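You operate a simulated robot arm through the tools that you are given. There is no shell and no other tool.

The job below is to be done with a simulated robot arm. You get a single attempt, and the scene is never put back.

Task
Take the red tin and put it in the rework tray. Then shut the yellow drawer. Then fetch the green tin and set it on the small steel table behind the fence. Then take the grey rubber roll and put it on the top of the pipe vise. Then take the paste tin and put it on the shelf under the table in booth c. Then take the orange rod canister from the top of the blue table and leave it on the demagnetiser top. Then open the middle grey drawer, take the blue magnet from there and put it on the firebrick pad, then shut the drawer. The order counts. Set down upright: orange rod canister.

It is judged by the outcome, as a careful person would: the job done as asked, and still so three seconds after it is handed in. It fails if anything else is knocked over, pushed out of place, dropped, spilled or broken.

Robot
A 6-joint arm with a two-finger gripper on a trunk, on a base that drives. Base frame: it is fixed to the floor where the robot stands at the start and does not move with it; the origin is under the middle of the robot, x ahead of it, y to its left, z up. Units: m, rad, N and s.
With the tool pointing down near the work surface it reaches from about 0.74 to 0.84 m from the robot's upright axis, wherever it stands. Its first joint turns from -2.897 to 2.897 rad. Places, roughly: blue magnet [0.5, -3.25, 0.5]; demagnetiser top (33x19 cm) [0.52, -1.84, 0.96]; firebrick pad [0.5, -2.5, 0.9]; green tin [0.5, -2.25, 1]; grey rubber roll (7x7x6 cm) [-4.6, -0.5, 0.5]; middle grey drawer [0.4, -3.3, 0.5]; orange rod canister [-1.75, -5.5, 1]; paste tin [-7.75, -0.25, 1]; rework tray [0.75, 2.75, 1]; shelf under the table in booth c [-7.7, -0.2, 0.3]; small steel table behind the fence (15x44 cm) [-2.74, 0.64, 0.84]; top of the pipe vise (29x20 cm) [-4.58, -0.56, 0.88]; yellow drawer [0.3, -1.9, 0.7]. Payload 1.71 kg.
The tool frame sits at the grasp point between the pads (the TCP): z along the fingers, y along the line on which they close. The tips reach 0.02 m beyond it. Largest opening 0.096 m; the body of the gripper starts 0.113 m behind the TCP.
Orientation is told as [roll, pitch, yaw] about the base's x, y, z axes, in that order, counted from this pose: with the fingers straight down and closing along the base's y, the tool's x points along the base's -x, its y along +y and its z along -z.

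Tools
- The arm moves only by the tool drive_tool. Its argument "deltas" is a list of rows, each a list of 7 numbers: the shift along the tool's x, y, z in m, then the turn, a rotation vector about the tool's x, y, z in rad, then the finger opening in m, from 0 to 0.096. In form: [[x, y, z, wx, wy, wz, claw], ...]. A call has 1 to 20 rows; each row is the pose to reach, as a shift and turn from the pose commanded when the call began, along the tool's axes at that moment. A row lasts 0.2 s, in which the tool goes at most 0.05 m and 0.15 rad; a call with a longer step from one row to the next is refused whole, and so is a gripper value outside its range. A pose out of reach is approached as far as the arm can. The call stops where the force on the tool passes 40 N (or 10 N more than at its start, if that is more) or the arm is blocked; 0.2 s more then pass. The fingers move at their own pace (about 0.045 m/s each) and stop on an object; they squeeze with about 26 N. The grip force told is the motor's: it shows also when the fingers shut on nothing. Time passes only in rows, and 0.2 s behind the last, so rows that repeat a pose let the fingers close. The reply holds the time, the measured pose of the TCP, the force on the tool along the base axes, the opening and the grip force, in the units named above and with some noise, with the torque about the TCP (base axes, N m) and any sound that the robot's microphone picked up.
- Cameras (640 x 400 px; columns grow to the right, rows downward): "scene" is now at [0.0865, 0.1868, 1.6598]; the picture's right is [-0.26, -0.97, 0.00], its down [-0.31, 0.08, -0.95] and it looks along [0.92, -0.25, -0.32] (base axes); focal length 296 px, centre (320, 200). "wrist" rides on the gripper at [0.066, 0.014, -0.145] in the tool frame; the picture's right is [-0.21, 0.98, 0.00], its down [-0.88, -0.18, -0.45] and it looks along [-0.44, -0.09, 0.90] (tool axes); focal length 275 px, centre (320, 200).
- snapshot(camera): a new picture of that camera. The clock stands still meanwhile.
- move_column(by): slides the trunk up (or, below 0, down) by that many m; the arm and the scene camera ride with it, the base frame stays. It gives what a move gives, with no picture.
- drive_base(legs): drives the robot by 1 to 6 legs, each [ahead, turn to the left] in m and rad, along the robot's own axes; the way and the turn of a leg run together, so that a leg with both is an arc; at most 1.5 m and 3.142 rad a leg. The arm and the cameras ride along, it lands a little off, and it stops where it bumps. It gives what a move gives.
- head_to(pan, tilt): turns the head with the scene camera to pan (to the left, within 2.496 rad either way) and tilt (down, from -0.506 to 1.204), counted from straight ahead of the robot. It gives what a move gives.
- point_at(camera, pixels): there is no depth. For up to 12 entries [column, row, z] of the newest picture of that camera ("zoom" is the newest enlarged one), the place [x, y] in the base frame at which the ray of that pixel passes the height z, good to about 0.002 m. The clock stands still meanwhile.
- inspect(camera, box): a new picture of the part [left, top, right, bottom] of that camera's present view, enlarged. The clock stands still meanwhile.
- sign_off(): hands the job in; it is judged then, once.

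Leave the gripper open and the arm clear of the work at the hand-in unless told otherwise.

The tools are called as name(argument=value, ...) on one line, values as JSON. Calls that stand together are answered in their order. drive_tool: Moves the arm, as the interface text tells. Its arguments: {"type":"object","properties":{"deltas":{"type":"array"}},"required":["deltas"]} The other tools are called the same way: move_column (by) slides the trunk up or down; drive_base (legs) drives the base; head_to (pan, tilt) turns the head that bears the scene camera; snapshot (camera) takes a picture; point_at (camera, pixels) gives the place at which the rays of pixels pass given heights; inspect (camera, box) takes an enlarged picture of a part of a camera's view; sign_off () hands the job in.

At the start:

```text
time_s: 0.0
tcp_pos: [0.3389, 0.1587, 1.5283]
tcp_rot: [-0.001, 0.002, -0.001]
ft_force: [-0.3, 0.0, 0.3]
wrist_torque: [0.0, 0.01, -0.01]
gripper_width: 0.0961
grip_force: 0.1
trunk travel left (down, up): [-0.225, 0.165]
robot x, y, heading: [-0.0, 0.0037, 0.0]
head pan, tilt: [-0.264, 0.307]
```

scene: 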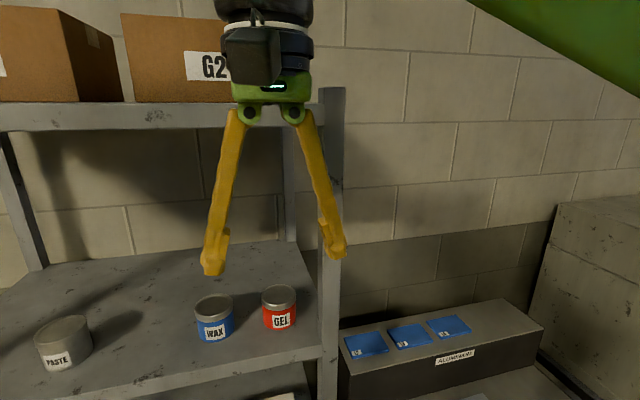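
wrist: 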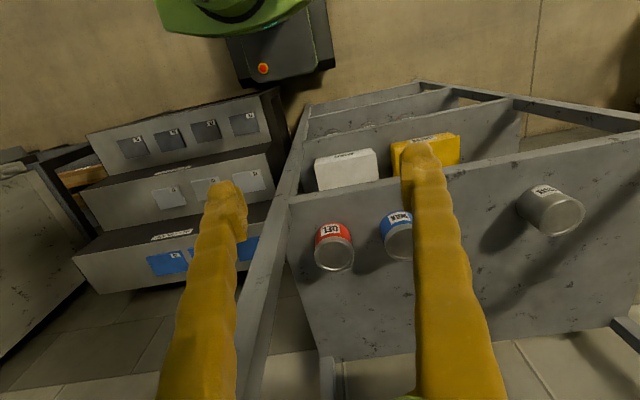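

I see a steel shelf ahead with three tins: PASTE (60,343), WAX (213,318) and red GEL (280,307). I'll look around with the head before doing anything, starting with a pan to the left.

head_to(pan=0.6, tilt=0.35)

snapshot(camera="scene")

```text
time_s: 1.2
tcp_pos: [0.3251, 0.1588, 1.5328]
tcp_rot: [0.0, -0.007, -0.001]
ft_force: [-0.3, -0.4, -0.5]
wrist_torque: [-0.06, -0.15, -0.04]
gripper_width: 0.0958
grip_force: 0.0
trunk travel left (down, up): [-0.225, 0.165]
robot x, y, heading: [0.0007, -0.0006, 0.005]
head pan, tilt: [0.6, 0.351]
```

```text
taken
```

scene: 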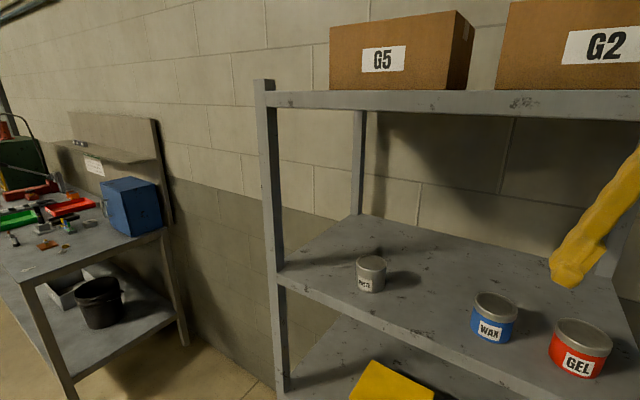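

The left view shows a bench with trays (a green and a red one) at about (40,215). I'll keep panning to survey the room.

head_to(pan=1.3, tilt=0.35)

snapshot(camera="scene")

head_to(pan=2.2, tilt=0.35)

snapshot(camera="scene")

head_to(pan=-1.0, tilt=0.35)

snapshot(camera="scene")

head_to(pan=-1.8, tilt=0.35)

snapshot(camera="scene")

head_to(pan=-2.49, tilt=0.35)

snapshot(camera="scene")

```text
time_s: 2.2
tcp_pos: [0.3184, 0.1574, 1.5334]
tcp_rot: [0.001, -0.012, 0.001]
ft_force: [0.1, 0.2, -0.1]
wrist_torque: [0.0, -0.05, -0.02]
gripper_width: 0.096
grip_force: 0.0
trunk travel left (down, up): [-0.225, 0.165]
robot x, y, heading: [-0.0031, 0.0007, -0.002]
head pan, tilt: [1.3, 0.351]
```

```text
taken
```

scene: 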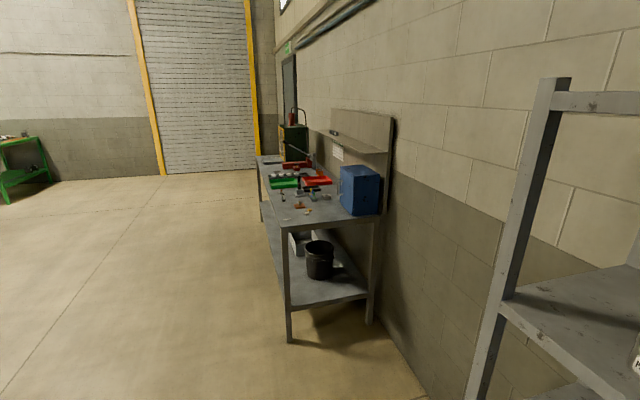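

```text
time_s: 3.5
tcp_pos: [0.3279, 0.1586, 1.5322]
tcp_rot: [-0.002, -0.006, 0.0]
ft_force: [-1.8, 0.6, 0.3]
wrist_torque: [-0.04, -0.1, 0.0]
gripper_width: 0.0963
grip_force: 0.1
trunk travel left (down, up): [-0.225, 0.165]
robot x, y, heading: [0.0002, -0.0018, -0.001]
head pan, tilt: [2.201, 0.351]
```

```text
taken
```

scene: 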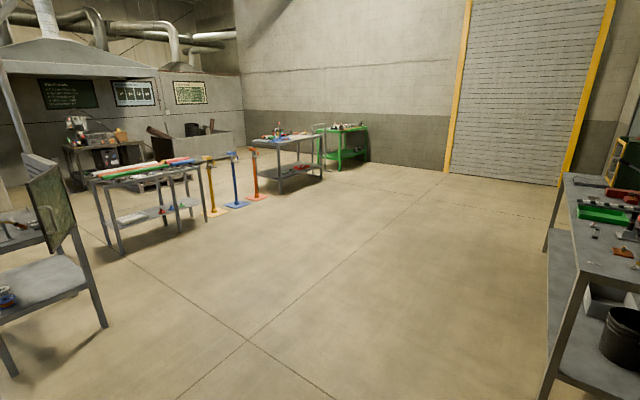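

```text
time_s: 6.2
tcp_pos: [0.3163, 0.1574, 1.5337]
tcp_rot: [0.002, -0.015, 0.0]
ft_force: [-1.1, -0.9, 0.1]
wrist_torque: [0.0, -0.07, -0.01]
gripper_width: 0.0959
grip_force: 0.0
trunk travel left (down, up): [-0.225, 0.165]
robot x, y, heading: [0.0005, 0.0002, 0.002]
head pan, tilt: [-1.0, 0.351]
```

```text
taken
```

scene: 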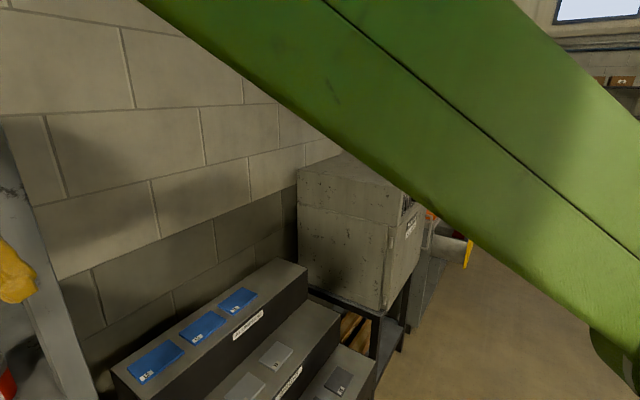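

```text
time_s: 7.3
tcp_pos: [0.317, 0.1584, 1.533]
tcp_rot: [0.0, -0.014, -0.001]
ft_force: [-0.6, -0.4, -0.7]
wrist_torque: [0.03, -0.05, 0.0]
gripper_width: 0.0959
grip_force: 0.0
trunk travel left (down, up): [-0.225, 0.165]
robot x, y, heading: [0.0004, -0.0008, 0.001]
head pan, tilt: [-1.799, 0.351]
```

```text
taken
```

scene: 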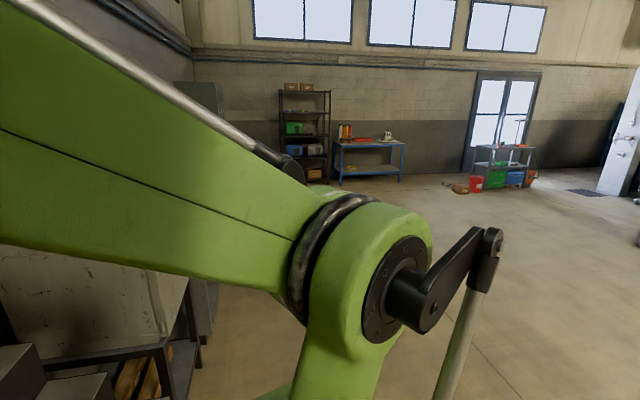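

```text
time_s: 8.4
tcp_pos: [0.3186, 0.1582, 1.534]
tcp_rot: [0.001, -0.014, 0.0]
ft_force: [0.3, -0.6, 0.3]
wrist_torque: [0.02, 0.0, 0.01]
gripper_width: 0.0959
grip_force: 0.0
trunk travel left (down, up): [-0.225, 0.165]
robot x, y, heading: [-0.0013, -0.0027, 0.003]
head pan, tilt: [-2.491, 0.351]
```

```text
taken
```

scene: 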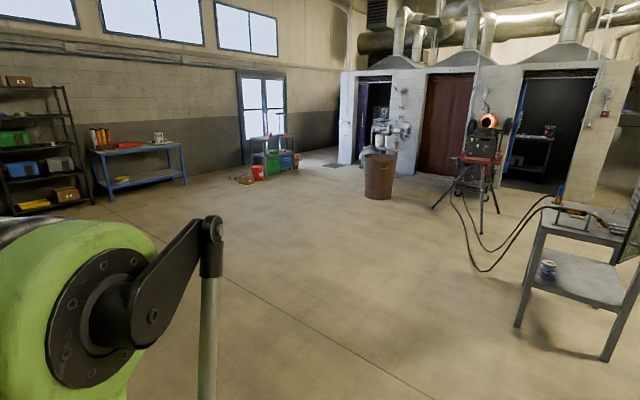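

The workshop is large: a bench to the left (rework tray), booths at the back, and a blue table at the far wall. I'll look now at the red tin on the shelf ahead.

head_to(pan=0.0, tilt=0.5)

snapshot(camera="scene")

snapshot(camera="wrist")

```text
time_s: 10.6
tcp_pos: [0.3183, 0.1586, 1.5331]
tcp_rot: [0.003, -0.015, 0.001]
ft_force: [-0.6, 0.0, -0.4]
wrist_torque: [0.0, -0.01, 0.01]
gripper_width: 0.0961
grip_force: 0.0
trunk travel left (down, up): [-0.225, 0.165]
robot x, y, heading: [0.001, 0.0039, -0.001]
head pan, tilt: [0.0, 0.499]
```

```text
taken
```

scene: 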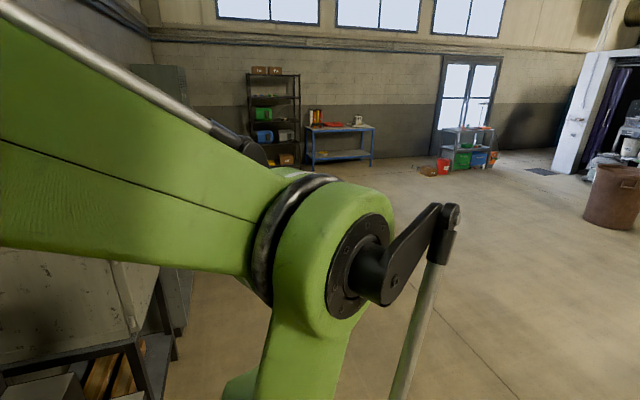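

```text
taken
```

wrist: 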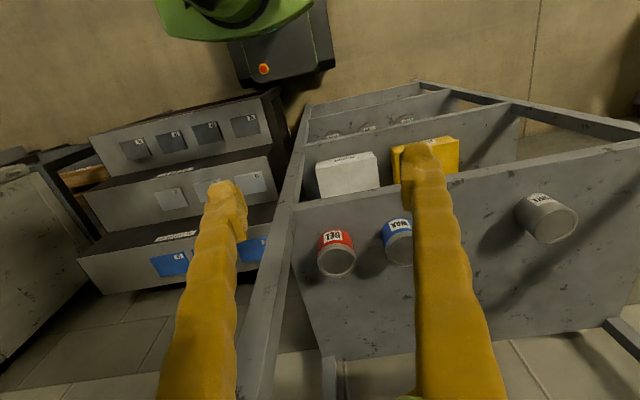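

The scene picture seems to have been taken before the head finished moving, so I'll take another.

snapshot(camera="scene")

```text
taken
```

scene: 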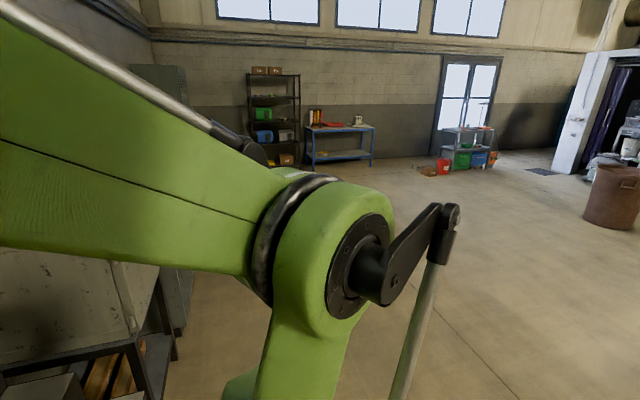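

The readout says pan 0.0, but the picture still looks toward the right-rear. I'll command the head again and check.

head_to(pan=0.0, tilt=0.5)

```text
time_s: 11.2
tcp_pos: [0.3192, 0.1572, 1.5328]
tcp_rot: [0.002, -0.013, 0.0]
ft_force: [0.4, 0.0, -0.9]
wrist_torque: [0.0, 0.01, 0.0]
gripper_width: 0.096
grip_force: 0.1
trunk travel left (down, up): [-0.225, 0.165]
robot x, y, heading: [-0.0031, 0.0004, -0.001]
head pan, tilt: [0.0, 0.499]
```

Now a fresh picture.

snapshot(camera="scene")

```text
taken
```

scene: 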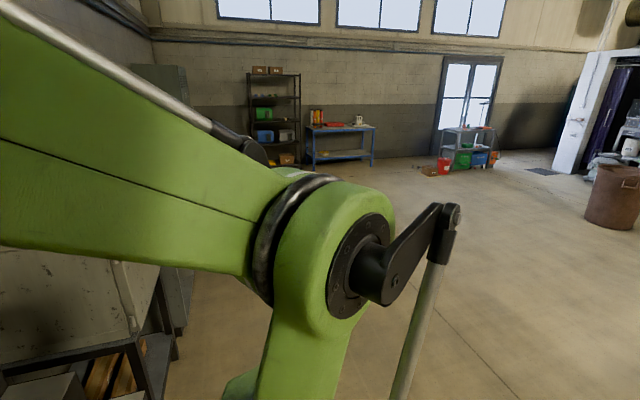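

The view didn't change. I'll ask point_at what direction it assumes for the image centre, to see whether the readout or the picture is wrong.

point_at(camera="scene", pixels=[[320, 390, 0.0], [320, 200, 0.5], [140, 330, 0.7]])

head_to(pan=0.3, tilt=0.6)

```text
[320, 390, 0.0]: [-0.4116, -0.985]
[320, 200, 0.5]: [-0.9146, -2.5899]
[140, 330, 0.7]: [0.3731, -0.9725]
```

```text
time_s: 12.0
tcp_pos: [0.3188, 0.1571, 1.5327]
tcp_rot: [0.002, -0.015, 0.001]
ft_force: [-0.9, -0.9, 0.4]
wrist_torque: [-0.02, -0.02, -0.02]
gripper_width: 0.0959
grip_force: 0.1
trunk travel left (down, up): [-0.225, 0.165]
robot x, y, heading: [0.0019, -0.0013, -0.007]
head pan, tilt: [0.3, 0.6]
```

snapshot(camera="scene")

```text
taken
```

scene: 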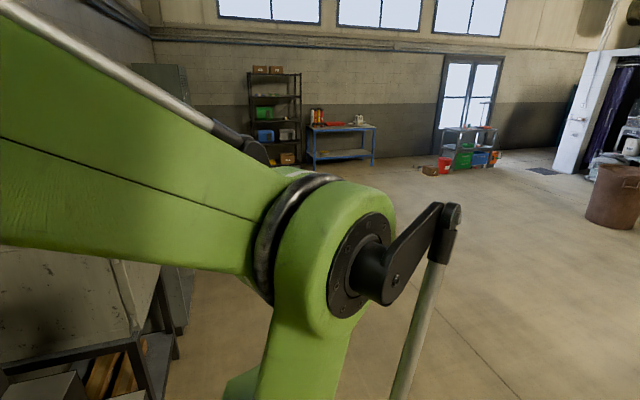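

The head looks jammed at about pan −1.95 even though the readout follows the commands. I'll try commanding it close to its real position and then stepping away.

head_to(pan=-2.3, tilt=0.2)

```text
time_s: 14.4
tcp_pos: [0.3168, 0.1569, 1.5331]
tcp_rot: [0.002, -0.013, 0.0]
ft_force: [0.5, 0.2, 0.0]
wrist_torque: [0.02, 0.02, -0.01]
gripper_width: 0.0961
grip_force: 0.0
trunk travel left (down, up): [-0.225, 0.165]
robot x, y, heading: [-0.0036, -0.0029, 0.002]
head pan, tilt: [-2.3, 0.201]
```

snapshot(camera="scene")

```text
taken
```

scene: 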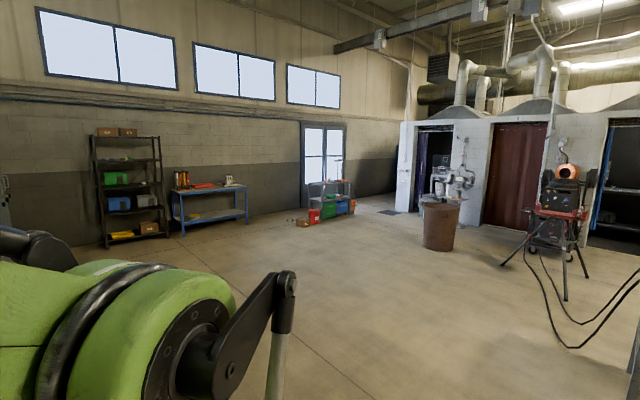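

The head moves again here. I'll step it back in the way that worked before.

head_to(pan=-1.5, tilt=0.35)

snapshot(camera="scene")

head_to(pan=-0.7, tilt=0.35)

snapshot(camera="scene")

head_to(pan=0.0, tilt=0.4)

snapshot(camera="scene")

```text
time_s: 15.5
tcp_pos: [0.3165, 0.1586, 1.5341]
tcp_rot: [0.002, -0.015, -0.001]
ft_force: [1.1, -0.3, 0.2]
wrist_torque: [-0.02, -0.01, 0.02]
gripper_width: 0.0959
grip_force: 0.0
trunk travel left (down, up): [-0.225, 0.165]
robot x, y, heading: [0.0044, 0.0004, 0.001]
head pan, tilt: [-1.499, 0.351]
```

```text
taken
```

scene: 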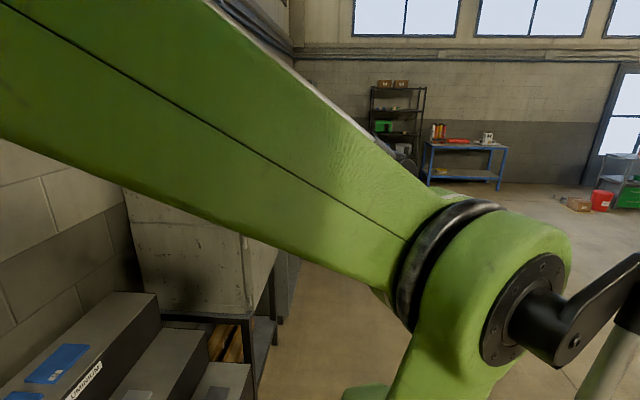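

```text
time_s: 16.6
tcp_pos: [0.3182, 0.1578, 1.5329]
tcp_rot: [0.001, -0.014, 0.0]
ft_force: [-0.2, -0.2, -0.5]
wrist_torque: [0.03, 0.03, -0.02]
gripper_width: 0.0962
grip_force: 0.2
trunk travel left (down, up): [-0.225, 0.165]
robot x, y, heading: [0.003, 0.0027, -0.002]
head pan, tilt: [-0.7, 0.351]
```

```text
taken
```

scene: 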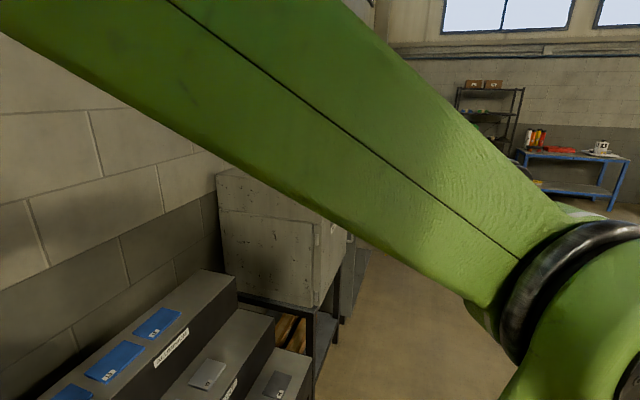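

```text
time_s: 17.7
tcp_pos: [0.3171, 0.1592, 1.5333]
tcp_rot: [0.001, -0.013, 0.0]
ft_force: [0.4, 0.4, -0.1]
wrist_torque: [-0.03, 0.01, 0.02]
gripper_width: 0.0963
grip_force: 0.1
trunk travel left (down, up): [-0.225, 0.165]
robot x, y, heading: [0.0014, -0.0028, -0.001]
head pan, tilt: [0.0, 0.4]
```

```text
taken
```

scene: 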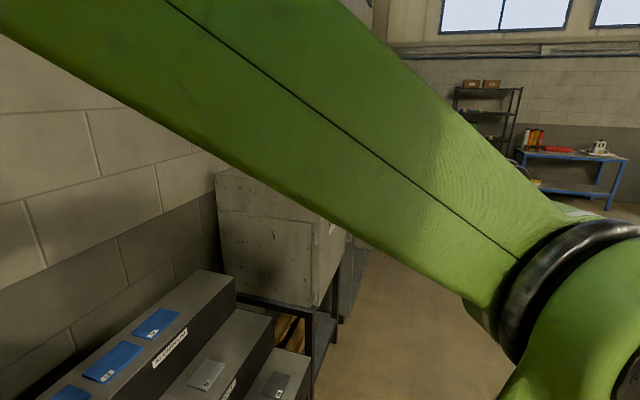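

The picture again stopped short of the commanded pan. I'll work out the real camera pose from rays through several pixels at two heights each.

point_at(camera="scene", pixels=[[320, 200, 1.0], [320, 200, 0.0], [620, 200, 1.0], [620, 200, 0.0], [20, 200, 1.0], [20, 200, 0.0], [320, 390, 1.0], [320, 390, 0.0]])

```text
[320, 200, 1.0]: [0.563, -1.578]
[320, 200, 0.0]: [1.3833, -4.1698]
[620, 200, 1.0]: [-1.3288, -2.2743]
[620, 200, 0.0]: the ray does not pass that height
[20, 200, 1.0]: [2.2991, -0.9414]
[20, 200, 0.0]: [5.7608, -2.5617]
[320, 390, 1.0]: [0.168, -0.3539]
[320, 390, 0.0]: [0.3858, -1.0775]
```

The camera is really at pan ≈ −1.26, tilt ≈ 0.35, while the readout claims 0.0, 0.4. I'll try back a bit first, then forward in another small step.

head_to(pan=-0.264, tilt=0.307)

snapshot(camera="scene")

```text
time_s: 18.5
tcp_pos: [0.3173, 0.1585, 1.5334]
tcp_rot: [0.003, -0.014, 0.001]
ft_force: [0.1, 0.3, 0.3]
wrist_torque: [0.03, 0.02, 0.0]
gripper_width: 0.096
grip_force: 0.0
trunk travel left (down, up): [-0.225, 0.165]
robot x, y, heading: [-0.0014, -0.0004, 0.002]
head pan, tilt: [-0.264, 0.307]
```

```text
taken
```

scene: 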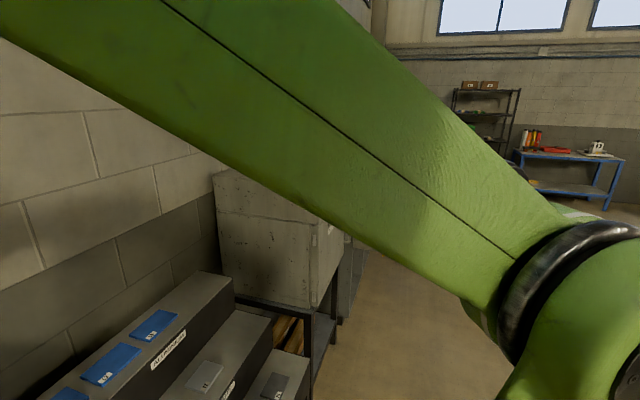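

Still stuck. I'll move to −1.6 and then step by 0.3 at a time, checking after each.

head_to(pan=-1.6, tilt=0.35)

head_to(pan=-1.2, tilt=0.35)

head_to(pan=-0.9, tilt=0.35)

snapshot(camera="scene")

point_at(camera="scene", pixels=[[320, 200, 1.0], [320, 200, 0.0], [320, 390, 1.0], [320, 390, 0.0]])

```text
time_s: 20.0
tcp_pos: [0.3182, 0.157, 1.5336]
tcp_rot: [0.003, -0.014, 0.0]
ft_force: [0.7, 0.0, -0.3]
wrist_torque: [-0.01, -0.01, 0.0]
gripper_width: 0.096
grip_force: 0.2
trunk travel left (down, up): [-0.225, 0.165]
robot x, y, heading: [0.0004, 0.0013, 0.003]
head pan, tilt: [-1.6, 0.351]
```

```text
time_s: 20.8
tcp_pos: [0.3187, 0.1576, 1.5336]
tcp_rot: [0.001, -0.015, 0.001]
ft_force: [-0.6, 0.1, -0.9]
wrist_torque: [0.0, 0.01, -0.01]
gripper_width: 0.0958
grip_force: 0.2
trunk travel left (down, up): [-0.225, 0.165]
robot x, y, heading: [-0.0017, -0.001, -0.004]
head pan, tilt: [-1.201, 0.351]
```

```text
time_s: 21.6
tcp_pos: [0.3179, 0.1576, 1.5334]
tcp_rot: [0.002, -0.013, 0.0]
ft_force: [0.3, -0.5, 0.2]
wrist_torque: [0.01, 0.02, 0.01]
gripper_width: 0.096
grip_force: 0.1
trunk travel left (down, up): [-0.225, 0.165]
robot x, y, heading: [-0.001, 0.0016, -0.0]
head pan, tilt: [-0.901, 0.351]
```

```text
taken
```

scene: 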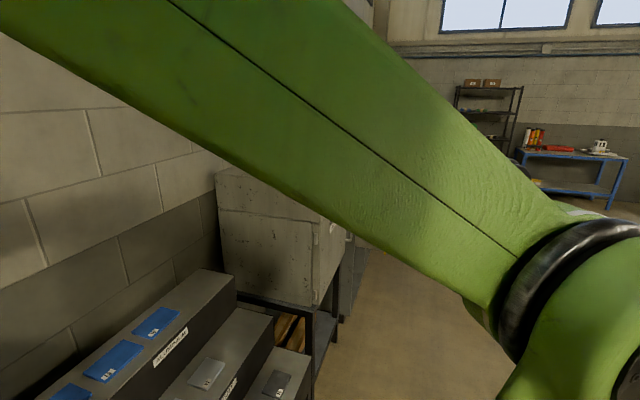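

```text
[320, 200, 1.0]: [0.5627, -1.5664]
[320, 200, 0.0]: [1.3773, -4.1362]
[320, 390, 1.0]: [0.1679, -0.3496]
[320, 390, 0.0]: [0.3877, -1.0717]
```

The head stops at exactly the same −1.264 as before, so it is either blocked by the raised arm or the picture is frozen. I'll move the tool back a few centimetres, away from the shelf, to see whether the picture reacts.

drive_tool(deltas=[[0.02, 0, 0, 0, 0, 0, 0.096], [0.04, 0, 0, 0, 0, 0, 0.096]])

snapshot(camera="scene")

```text
time_s: 22.2
tcp_pos: [0.2823, 0.16, 1.5379]
tcp_rot: [0.002, -0.015, -0.008]
ft_force: [-0.2, 0.2, -0.5]
wrist_torque: [-0.04, 0.03, 0.01]
gripper_width: 0.096
grip_force: 0.1
trunk travel left (down, up): [-0.225, 0.165]
robot x, y, heading: [-0.0013, -0.0032, -0.001]
head pan, tilt: [-0.901, 0.351]
```

```text
taken
```

scene: 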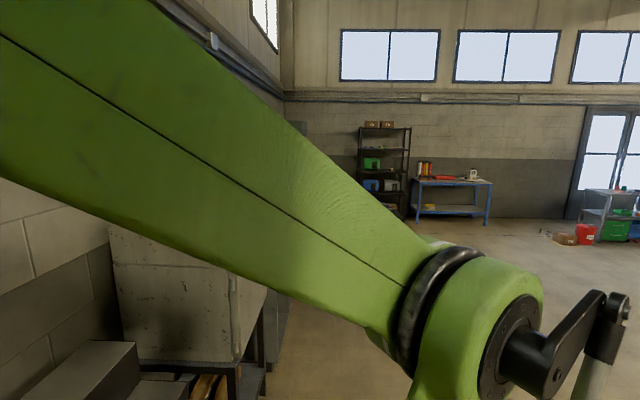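

The view did change with the arm, so the arm and the head are interacting. I'll compute the present camera pose.

point_at(camera="scene", pixels=[[320, 200, 1.0], [320, 200, 0.5], [320, 390, 1.0], [320, 390, 0.0]])

snapshot(camera="wrist")

```text
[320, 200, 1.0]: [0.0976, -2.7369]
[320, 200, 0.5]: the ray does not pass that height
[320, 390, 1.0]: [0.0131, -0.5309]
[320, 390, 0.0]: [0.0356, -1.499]
```

```text
taken
```

wrist: 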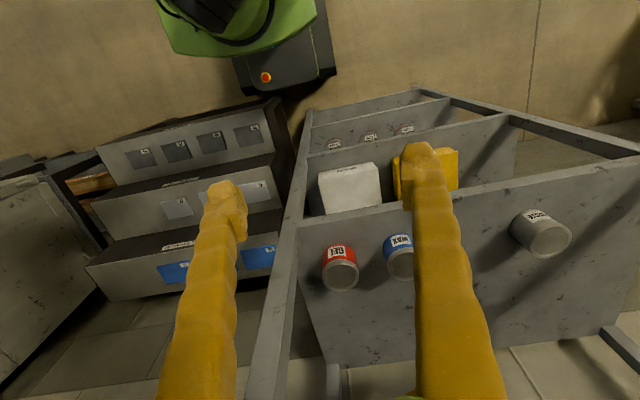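

The camera is really at pan −1.54, tilt 0.23: the upper arm presses on the head, and the readout only repeats the command. I'll turn the head away to the right to release it and back the base off by 0.35 m (floor behind is clear), which I need anyway for the reach window.

head_to(pan=-2.3, tilt=0.2)

drive_base(legs=[[-0.35, 0.0]])

snapshot(camera="wrist")

```text
time_s: 23.8
tcp_pos: [0.2769, 0.1589, 1.5334]
tcp_rot: [0.002, -0.014, 0.0]
ft_force: [-0.3, 0.7, -0.5]
wrist_torque: [0.0, 0.0, 0.01]
gripper_width: 0.096
grip_force: 0.0
trunk travel left (down, up): [-0.225, 0.165]
robot x, y, heading: [-0.0006, -0.0015, -0.002]
head pan, tilt: [-2.3, 0.201]
```

```text
time_s: 26.7
tcp_pos: [-0.0787, 0.1594, 1.5329]
tcp_rot: [0.001, -0.012, -0.001]
ft_force: [0.8, 0.4, -0.1]
wrist_torque: [0.01, 0.06, -0.04]
gripper_width: 0.0958
grip_force: 0.1
trunk travel left (down, up): [-0.225, 0.165]
robot x, y, heading: [-0.3581, 0.002, 0.0]
head pan, tilt: [-2.3, 0.201]
```

```text
taken
```

wrist: 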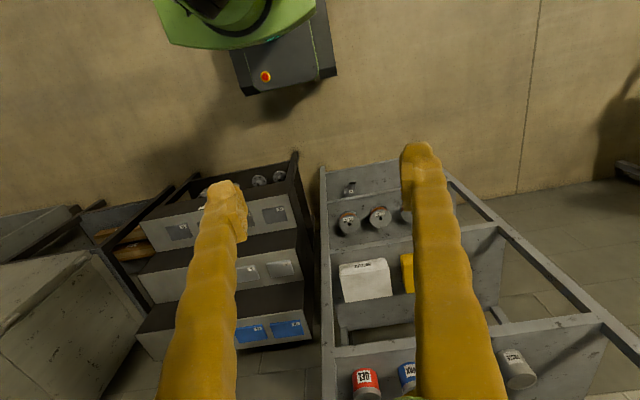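

Base is at x = −0.358. I'll extend the tool forward by 0.28 m at this height (still well ahead of the shelf front), which lowers the upper arm away from the head.

drive_tool(deltas=[[-0.04, 0, 0, 0, 0, 0, 0.096], [-0.08, 0, 0, 0, 0, 0, 0.096], [-0.12, 0, 0, 0, 0, 0, 0.096], [-0.16, 0, 0, 0, 0, 0, 0.096], [-0.2, 0, 0, 0, 0, 0, 0.096], [-0.24, 0, 0, 0, 0, 0, 0.096], [-0.28, 0, 0, 0, 0, 0, 0.096], [-0.28, 0, 0, 0, 0, 0, 0.096]])

head_to(pan=-0.2, tilt=0.35)

snapshot(camera="scene")

```text
time_s: 28.5
tcp_pos: [0.2164, 0.1595, 1.531]
tcp_rot: [0.001, -0.004, 0.003]
ft_force: [-2.1, -0.3, 0.1]
wrist_torque: [0.03, -0.16, 0.0]
gripper_width: 0.0959
grip_force: 0.0
trunk travel left (down, up): [-0.225, 0.165]
robot x, y, heading: [-0.3571, -0.0016, 0.004]
head pan, tilt: [-2.3, 0.201]
```

```text
time_s: 30.5
tcp_pos: [0.2201, 0.1601, 1.5307]
tcp_rot: [0.002, -0.002, 0.001]
ft_force: [-1.1, 0.3, -0.6]
wrist_torque: [0.01, 0.01, 0.0]
gripper_width: 0.0961
grip_force: 0.0
trunk travel left (down, up): [-0.225, 0.165]
robot x, y, heading: [-0.3531, -0.0001, -0.0]
head pan, tilt: [-0.201, 0.351]
```

```text
taken
```

scene: 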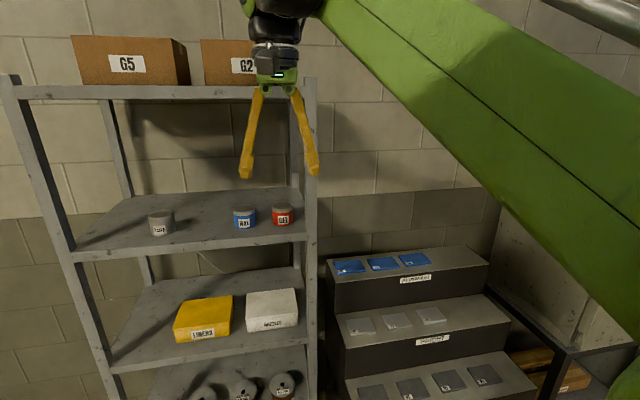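

The head is free and the whole shelf is visible: GEL (282,214), WAX (244,217), PASTE (161,222). I'll zoom on the tins.

inspect(camera="scene", box=[60, 60, 340, 260])

point_at(camera="scene", pixels=[[320, 200, 1.2], [320, 200, 0.8], [320, 390, 1.2], [320, 390, 0.8], [282, 207, 1.0], [282, 207, 1.1], [282, 207, 1.2], [282, 207, 1.3]])

point_at(camera="wrist", pixels=[[365, 391, 1.2], [365, 391, 1.3]])

```text
2.00 times, centred on (200, 160) of scene
```

zoom: 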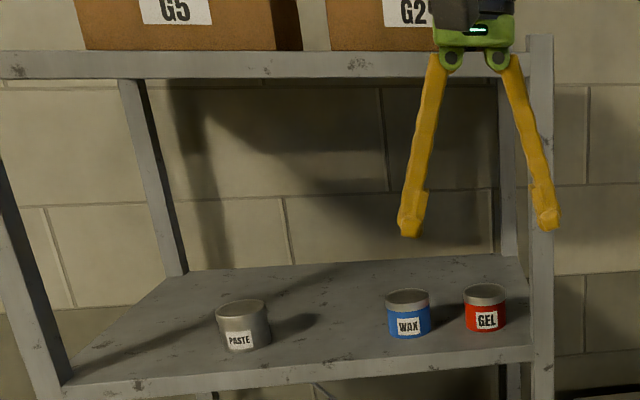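

```text
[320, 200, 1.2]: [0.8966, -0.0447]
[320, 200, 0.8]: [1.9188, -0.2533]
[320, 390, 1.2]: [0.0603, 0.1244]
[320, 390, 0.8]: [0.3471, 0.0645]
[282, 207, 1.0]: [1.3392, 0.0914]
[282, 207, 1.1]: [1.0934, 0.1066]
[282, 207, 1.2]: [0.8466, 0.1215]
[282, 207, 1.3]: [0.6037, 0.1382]
```

```text
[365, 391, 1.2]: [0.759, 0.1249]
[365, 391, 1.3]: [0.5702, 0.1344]
```

I'll take a new wrist picture from here to triangulate the tin more precisely.

snapshot(camera="wrist")

```text
taken
```

wrist: 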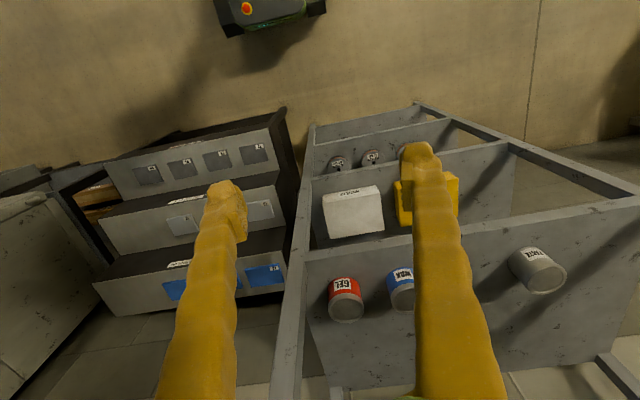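

point_at(camera="wrist", pixels=[[346, 308, 1.25], [346, 308, 1.3], [346, 308, 1.35], [346, 320, 1.3], [346, 297, 1.3], [330, 306, 1.3], [363, 306, 1.3], [305, 250, 1.24], [640, 192, 1.24]])

point_at(camera="zoom", pixels=[[485, 291, 1.25], [485, 291, 1.3], [485, 291, 1.35], [465, 293, 1.3], [506, 293, 1.3], [485, 333, 1.24], [485, 333, 1.25], [530, 348, 1.24], [70, 385, 1.24], [535, 55, 1.6], [5, 55, 1.6]])

```text
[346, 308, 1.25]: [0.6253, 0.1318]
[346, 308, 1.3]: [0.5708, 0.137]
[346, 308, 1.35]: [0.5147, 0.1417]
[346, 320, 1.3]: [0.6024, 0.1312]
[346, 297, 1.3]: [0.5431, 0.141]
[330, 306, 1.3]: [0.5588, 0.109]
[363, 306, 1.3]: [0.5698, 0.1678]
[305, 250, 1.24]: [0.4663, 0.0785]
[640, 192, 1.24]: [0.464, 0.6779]
```

```text
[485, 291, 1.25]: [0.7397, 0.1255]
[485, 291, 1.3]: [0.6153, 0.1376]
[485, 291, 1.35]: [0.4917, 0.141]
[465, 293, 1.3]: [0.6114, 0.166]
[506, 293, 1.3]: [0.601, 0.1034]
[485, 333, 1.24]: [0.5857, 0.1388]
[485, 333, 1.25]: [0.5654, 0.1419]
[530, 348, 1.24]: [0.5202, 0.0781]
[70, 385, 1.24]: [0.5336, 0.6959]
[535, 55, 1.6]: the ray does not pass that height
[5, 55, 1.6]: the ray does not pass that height
```

I estimate shelf top z ≈ 1.28, tin lid z ≈ 1.33 at (0.535, 0.139), front edge x ≈ 0.42, top shelf at about 1.64. I'll zoom harder in both cameras to sharpen this and the gaps to WAX and to the post.

inspect(camera="scene", box=[220, 180, 340, 255])

point_at(camera="zoom", pixels=[[280, 200, 1.25], [280, 200, 1.3], [280, 200, 1.33]])

inspect(camera="wrist", box=[270, 200, 510, 350])

```text
5.33 times, centred on (280, 218) of scene
```

zoom: 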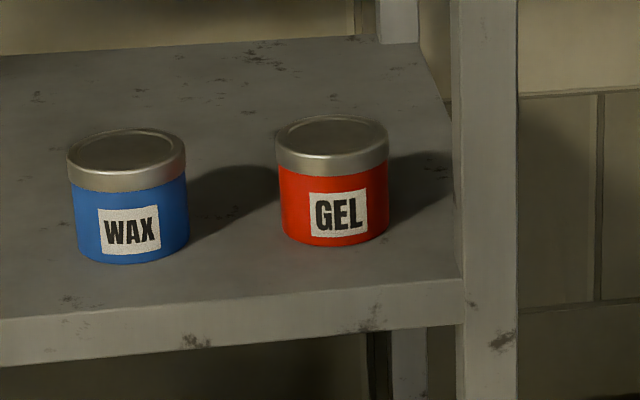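

```text
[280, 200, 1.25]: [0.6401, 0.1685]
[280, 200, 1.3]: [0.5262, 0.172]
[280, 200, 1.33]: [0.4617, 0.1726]
```

```text
2.67 times, centred on (390, 275) of wrist
```

zoom: 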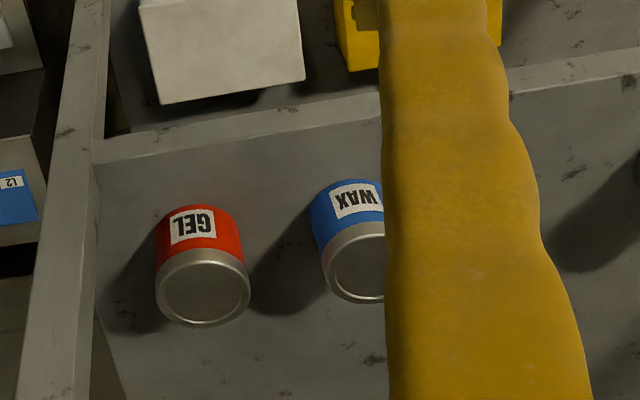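

point_at(camera="zoom", pixels=[[203, 288, 1.28], [203, 288, 1.33], [156, 287, 1.33], [250, 287, 1.33], [98, 168, 1.28], [98, 168, 1.25], [360, 123, 1.28], [360, 123, 1.25], [205, 210, 1.28], [90, 300, 1.28]])

inspect(camera="scene", box=[220, 180, 340, 255])

point_at(camera="zoom", pixels=[[332, 139, 1.28], [332, 139, 1.33], [275, 145, 1.33], [389, 145, 1.33], [335, 245, 1.28], [335, 245, 1.25], [455, 281, 1.28], [455, 281, 1.25], [5, 318, 1.28], [5, 318, 1.25], [452, 200, 1.33], [517, 200, 1.33]])

```text
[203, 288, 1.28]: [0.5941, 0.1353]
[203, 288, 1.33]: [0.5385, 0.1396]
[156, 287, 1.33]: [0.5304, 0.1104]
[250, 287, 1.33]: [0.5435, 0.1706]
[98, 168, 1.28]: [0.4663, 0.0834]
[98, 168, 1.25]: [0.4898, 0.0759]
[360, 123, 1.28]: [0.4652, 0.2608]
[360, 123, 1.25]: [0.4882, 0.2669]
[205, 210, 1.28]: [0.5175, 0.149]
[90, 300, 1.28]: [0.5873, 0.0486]
```

```text
5.33 times, centred on (280, 218) of scene
```

zoom: 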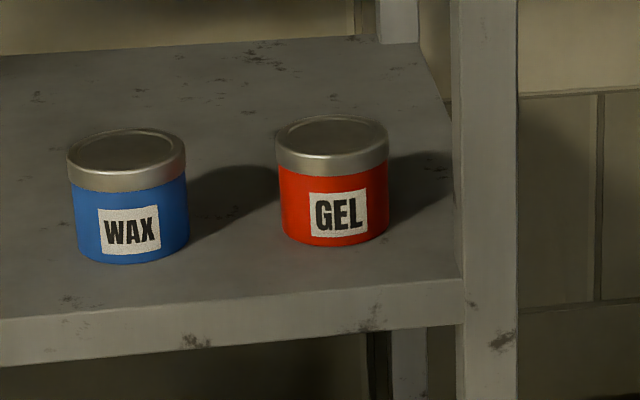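

```text
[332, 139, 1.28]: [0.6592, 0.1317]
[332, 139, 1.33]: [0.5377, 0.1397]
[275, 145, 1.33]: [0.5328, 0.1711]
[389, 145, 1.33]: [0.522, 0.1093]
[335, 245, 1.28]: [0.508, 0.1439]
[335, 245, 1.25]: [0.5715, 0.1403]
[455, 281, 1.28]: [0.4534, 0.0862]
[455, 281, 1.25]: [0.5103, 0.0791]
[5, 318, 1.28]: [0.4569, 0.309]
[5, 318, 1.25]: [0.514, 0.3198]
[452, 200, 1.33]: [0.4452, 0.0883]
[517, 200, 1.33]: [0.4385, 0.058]
```

The views agree: GEL lid at (0.538, 0.140, 1.33), diameter 0.062, shelf surface ≈ 1.275, front edge x ≈ 0.474, the post at y 0.058–0.088. A vertical tool would foul the top shelf, so I'll pitch the fingers 45° forward while moving to a point in front of the tin.

drive_tool(deltas=[[-0.02, -0.003, 0.013, 0, -0.13, 0, 0.085], [-0.045, -0.006, 0.026, 0, -0.26, 0, 0.085], [-0.07, -0.01, 0.04, 0, -0.39, 0, 0.085], [-0.095, -0.013, 0.053, 0, -0.52, 0, 0.085], [-0.12, -0.016, 0.066, 0, -0.65, 0, 0.085], [-0.14, -0.02, 0.08, 0, -0.785, 0, 0.085], [-0.14, -0.02, 0.08, 0, -0.785, 0, 0.085]])

snapshot(camera="wrist")

snapshot(camera="scene")

```text
time_s: 32.1
tcp_pos: [0.3601, 0.1392, 1.4502]
tcp_rot: [0.003, -0.788, 0.0]
ft_force: [-0.7, 0.1, 0.3]
wrist_torque: [0.0, 0.02, -0.04]
gripper_width: 0.0849
grip_force: 0.1
trunk travel left (down, up): [-0.225, 0.165]
robot x, y, heading: [-0.3583, 0.006, 0.006]
head pan, tilt: [-0.201, 0.351]
```

```text
taken
```

wrist: 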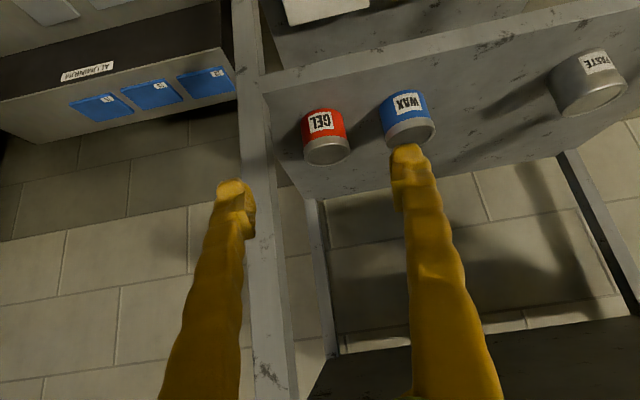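

```text
taken
```

scene: 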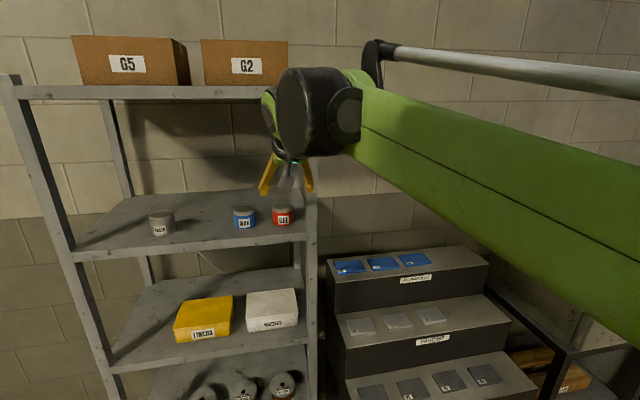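

The posture is good. I'll check the tin position once more with the wrist camera, lid near (325,153).

inspect(camera="wrist", box=[240, 80, 480, 230])

```text
2.67 times, centred on (360, 155) of wrist
```

zoom: 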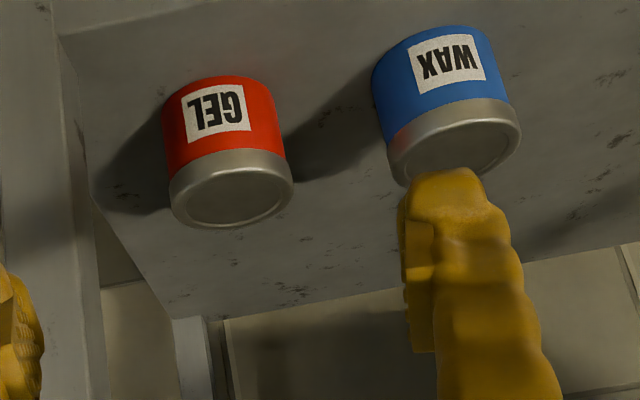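

point_at(camera="zoom", pixels=[[232, 194, 1.33], [172, 196, 1.33], [292, 186, 1.33], [232, 226, 1.33], [75, 150, 1.31], [60, 40, 1.275], [395, 145, 1.33], [520, 128, 1.33], [456, 140, 1.33]])

```text
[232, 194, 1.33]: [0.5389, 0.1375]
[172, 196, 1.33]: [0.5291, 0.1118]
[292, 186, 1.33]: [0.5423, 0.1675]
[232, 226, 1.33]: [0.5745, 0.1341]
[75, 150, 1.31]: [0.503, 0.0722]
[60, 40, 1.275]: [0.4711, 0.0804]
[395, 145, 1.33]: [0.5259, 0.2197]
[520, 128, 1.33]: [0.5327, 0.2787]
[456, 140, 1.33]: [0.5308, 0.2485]
```

Tin centre (0.54, 0.139); WAX edge starts at y ≈ 0.218, the post ends at y ≈ 0.085. I'll yaw the tool 0.2 rad so it comes in slightly from the left (more clearance to the post), and go to the pre-grasp point 17 cm back along the approach line.

drive_tool(deltas=[[-0.014, 0.0125, 0.03, 0.07, 0, 0.07, 0.085], [-0.0276, 0.025, 0.06, 0.1414, 0, 0.1414, 0.085], [-0.0276, 0.025, 0.06, 0.1414, 0, 0.1414, 0.085]])

inspect(camera="wrist", box=[160, 80, 480, 280])

```text
time_s: 32.9
tcp_pos: [0.421, 0.167, 1.4253]
tcp_rot: [0.002, -0.788, -0.202]
ft_force: [0.1, -0.2, -0.2]
wrist_torque: [-0.03, 0.02, -0.06]
gripper_width: 0.0847
grip_force: 0.2
trunk travel left (down, up): [-0.225, 0.165]
robot x, y, heading: [-0.355, -0.0012, 0.002]
head pan, tilt: [-0.201, 0.351]
```

```text
2.00 times, centred on (320, 180) of wrist
```

zoom: 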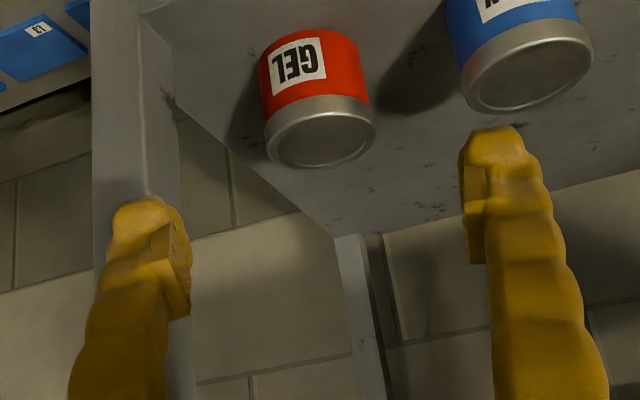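

Fingers straddle the line to the tin. I advance 17 cm along the tool axis, slowly.

drive_tool(deltas=[[0, 0, 0.03, 0, 0, 0, 0.085], [0, -0.001, 0.06, 0, 0, 0, 0.085], [0, -0.001, 0.09, 0, 0, 0, 0.085], [0, -0.001, 0.115, 0, 0, 0, 0.085], [-0.001, -0.001, 0.14, 0, 0, 0, 0.085], [-0.001, -0.001, 0.155, 0, 0, 0, 0.085], [-0.001, -0.001, 0.168, 0, 0, 0, 0.085], [-0.001, -0.001, 0.168, 0, 0, 0, 0.085]])

snapshot(camera="wrist")

inspect(camera="scene", box=[180, 60, 340, 260])

```text
time_s: 34.7
tcp_pos: [0.5386, 0.1388, 1.3089]
tcp_rot: [0.002, -0.786, -0.202]
ft_force: [0.5, -0.2, -0.3]
wrist_torque: [0.01, 0.0, -0.01]
gripper_width: 0.0854
grip_force: 0.0
trunk travel left (down, up): [-0.225, 0.165]
robot x, y, heading: [-0.357, 0.0006, 0.003]
head pan, tilt: [-0.201, 0.351]
```

```text
taken
```

wrist: 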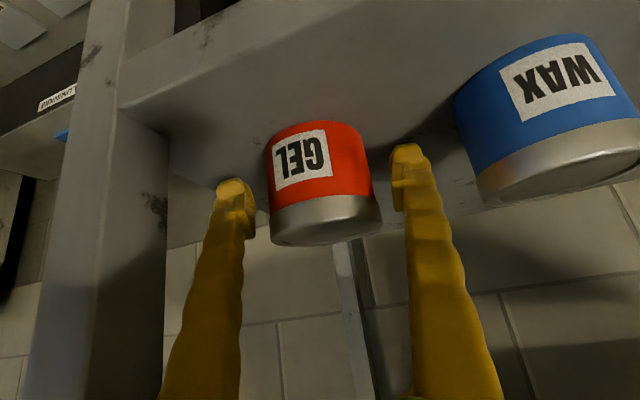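

```text
2.00 times, centred on (260, 160) of scene
```

zoom: 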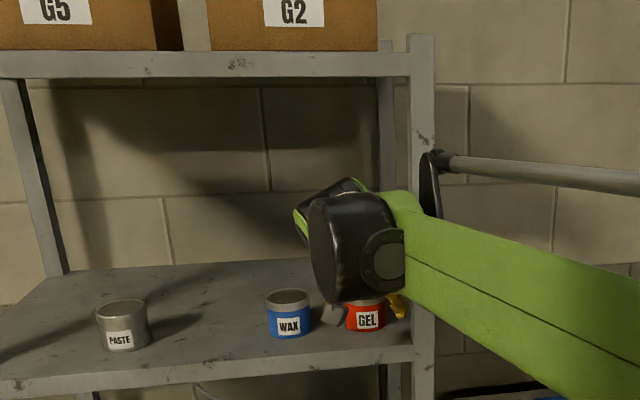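

The fingers are on both sides of the red tin. I close on it.

drive_tool(deltas=[[0, 0, 0, 0, 0, 0, 0.03], [0, 0, 0, 0, 0, 0, 0.03], [0, 0, 0, 0, 0, 0, 0.03], [0, 0, 0, 0, 0, 0, 0.03], [0, 0, 0, 0, 0, 0, 0.03]])

snapshot(camera="wrist")

```text
time_s: 35.9
tcp_pos: [0.5387, 0.139, 1.3094]
tcp_rot: [0.001, -0.788, -0.202]
ft_force: [1.2, 0.9, 1.3]
wrist_torque: [0.0, -0.1, 0.02]
gripper_width: 0.0656
grip_force: 25.9
trunk travel left (down, up): [-0.225, 0.165]
robot x, y, heading: [-0.3566, 0.0011, 0.002]
head pan, tilt: [-0.201, 0.351]
```

```text
taken
```

wrist: 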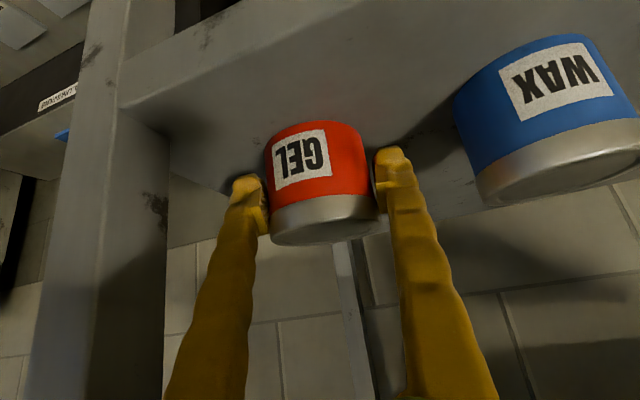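

Gripped (opening 0.0656, 25.9 N). I lift 4 cm straight up, then draw it back horizontally out of the shelf.

drive_tool(deltas=[[-0.014, 0, -0.014, 0, 0, 0, 0.03], [-0.028, 0, -0.028, 0, 0, 0, 0.03], [-0.028, 0, -0.028, 0, 0, 0, 0.03], [0.0, 0, -0.056, 0, 0, 0, 0.03], [0.028, 0, -0.084, 0, 0, 0, 0.03], [0.056, 0, -0.112, 0, 0, 0, 0.03], [0.084, 0, -0.14, 0, 0, 0, 0.03], [0.112, 0, -0.168, 0, 0, 0, 0.03], [0.14, 0, -0.196, 0, 0, 0, 0.03], [0.154, 0, -0.21, 0, 0, 0, 0.03]])

snapshot(camera="wrist")

snapshot(camera="scene")

```text
time_s: 38.1
tcp_pos: [0.2854, 0.1922, 1.349]
tcp_rot: [0.001, -0.787, -0.2]
ft_force: [0.2, -0.5, -2.7]
wrist_torque: [0.0, 0.0, 0.0]
gripper_width: 0.065
grip_force: 26.3
trunk travel left (down, up): [-0.225, 0.165]
robot x, y, heading: [-0.3536, -0.0007, 0.002]
head pan, tilt: [-0.201, 0.351]
```

```text
taken
```

wrist: 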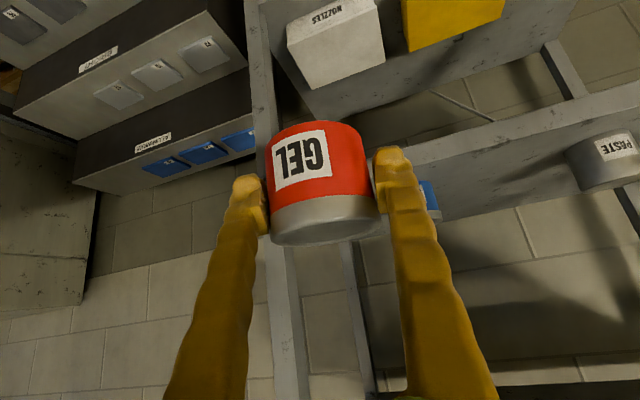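

```text
taken
```

scene: 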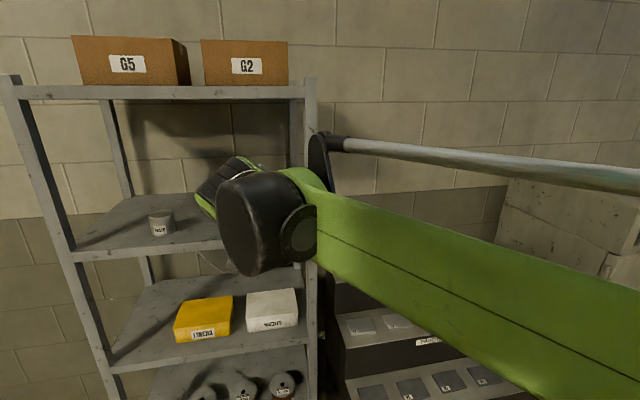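

The red tin is held cleanly. I back off a little more, turn left 90° and drive along the wall toward the bench; the first part only, then look.

drive_base(legs=[[-0.15, 0.0], [0.0, 1.5708], [1.2, 0.0]])

head_to(pan=-0.4, tilt=0.35)

snapshot(camera="scene")

```text
time_s: 53.5
tcp_pos: [-0.6891, 1.853, 1.3482]
tcp_rot: [0.002, -0.787, 1.367]
ft_force: [-0.7, 0.3, -1.4]
wrist_torque: [0.03, 0.0, 0.0]
gripper_width: 0.0641
grip_force: 26.2
trunk travel left (down, up): [-0.225, 0.165]
robot x, y, heading: [-0.5031, 1.2116, 1.568]
head pan, tilt: [-0.201, 0.351]
```

```text
time_s: 54.3
tcp_pos: [-0.6885, 1.833, 1.3582]
tcp_rot: [0.007, -0.8, 1.361]
ft_force: [0.3, -1.9, -2.3]
wrist_torque: [0.05, 0.06, 0.05]
gripper_width: 0.0641
grip_force: 26.1
trunk travel left (down, up): [-0.225, 0.165]
robot x, y, heading: [-0.5024, 1.2095, 1.566]
head pan, tilt: [-0.4, 0.351]
```

```text
taken
```

scene: 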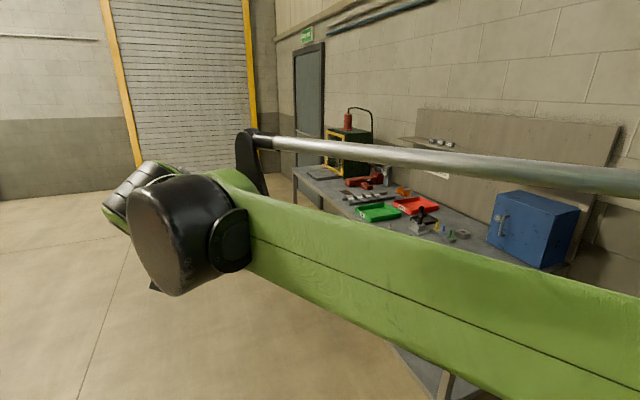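

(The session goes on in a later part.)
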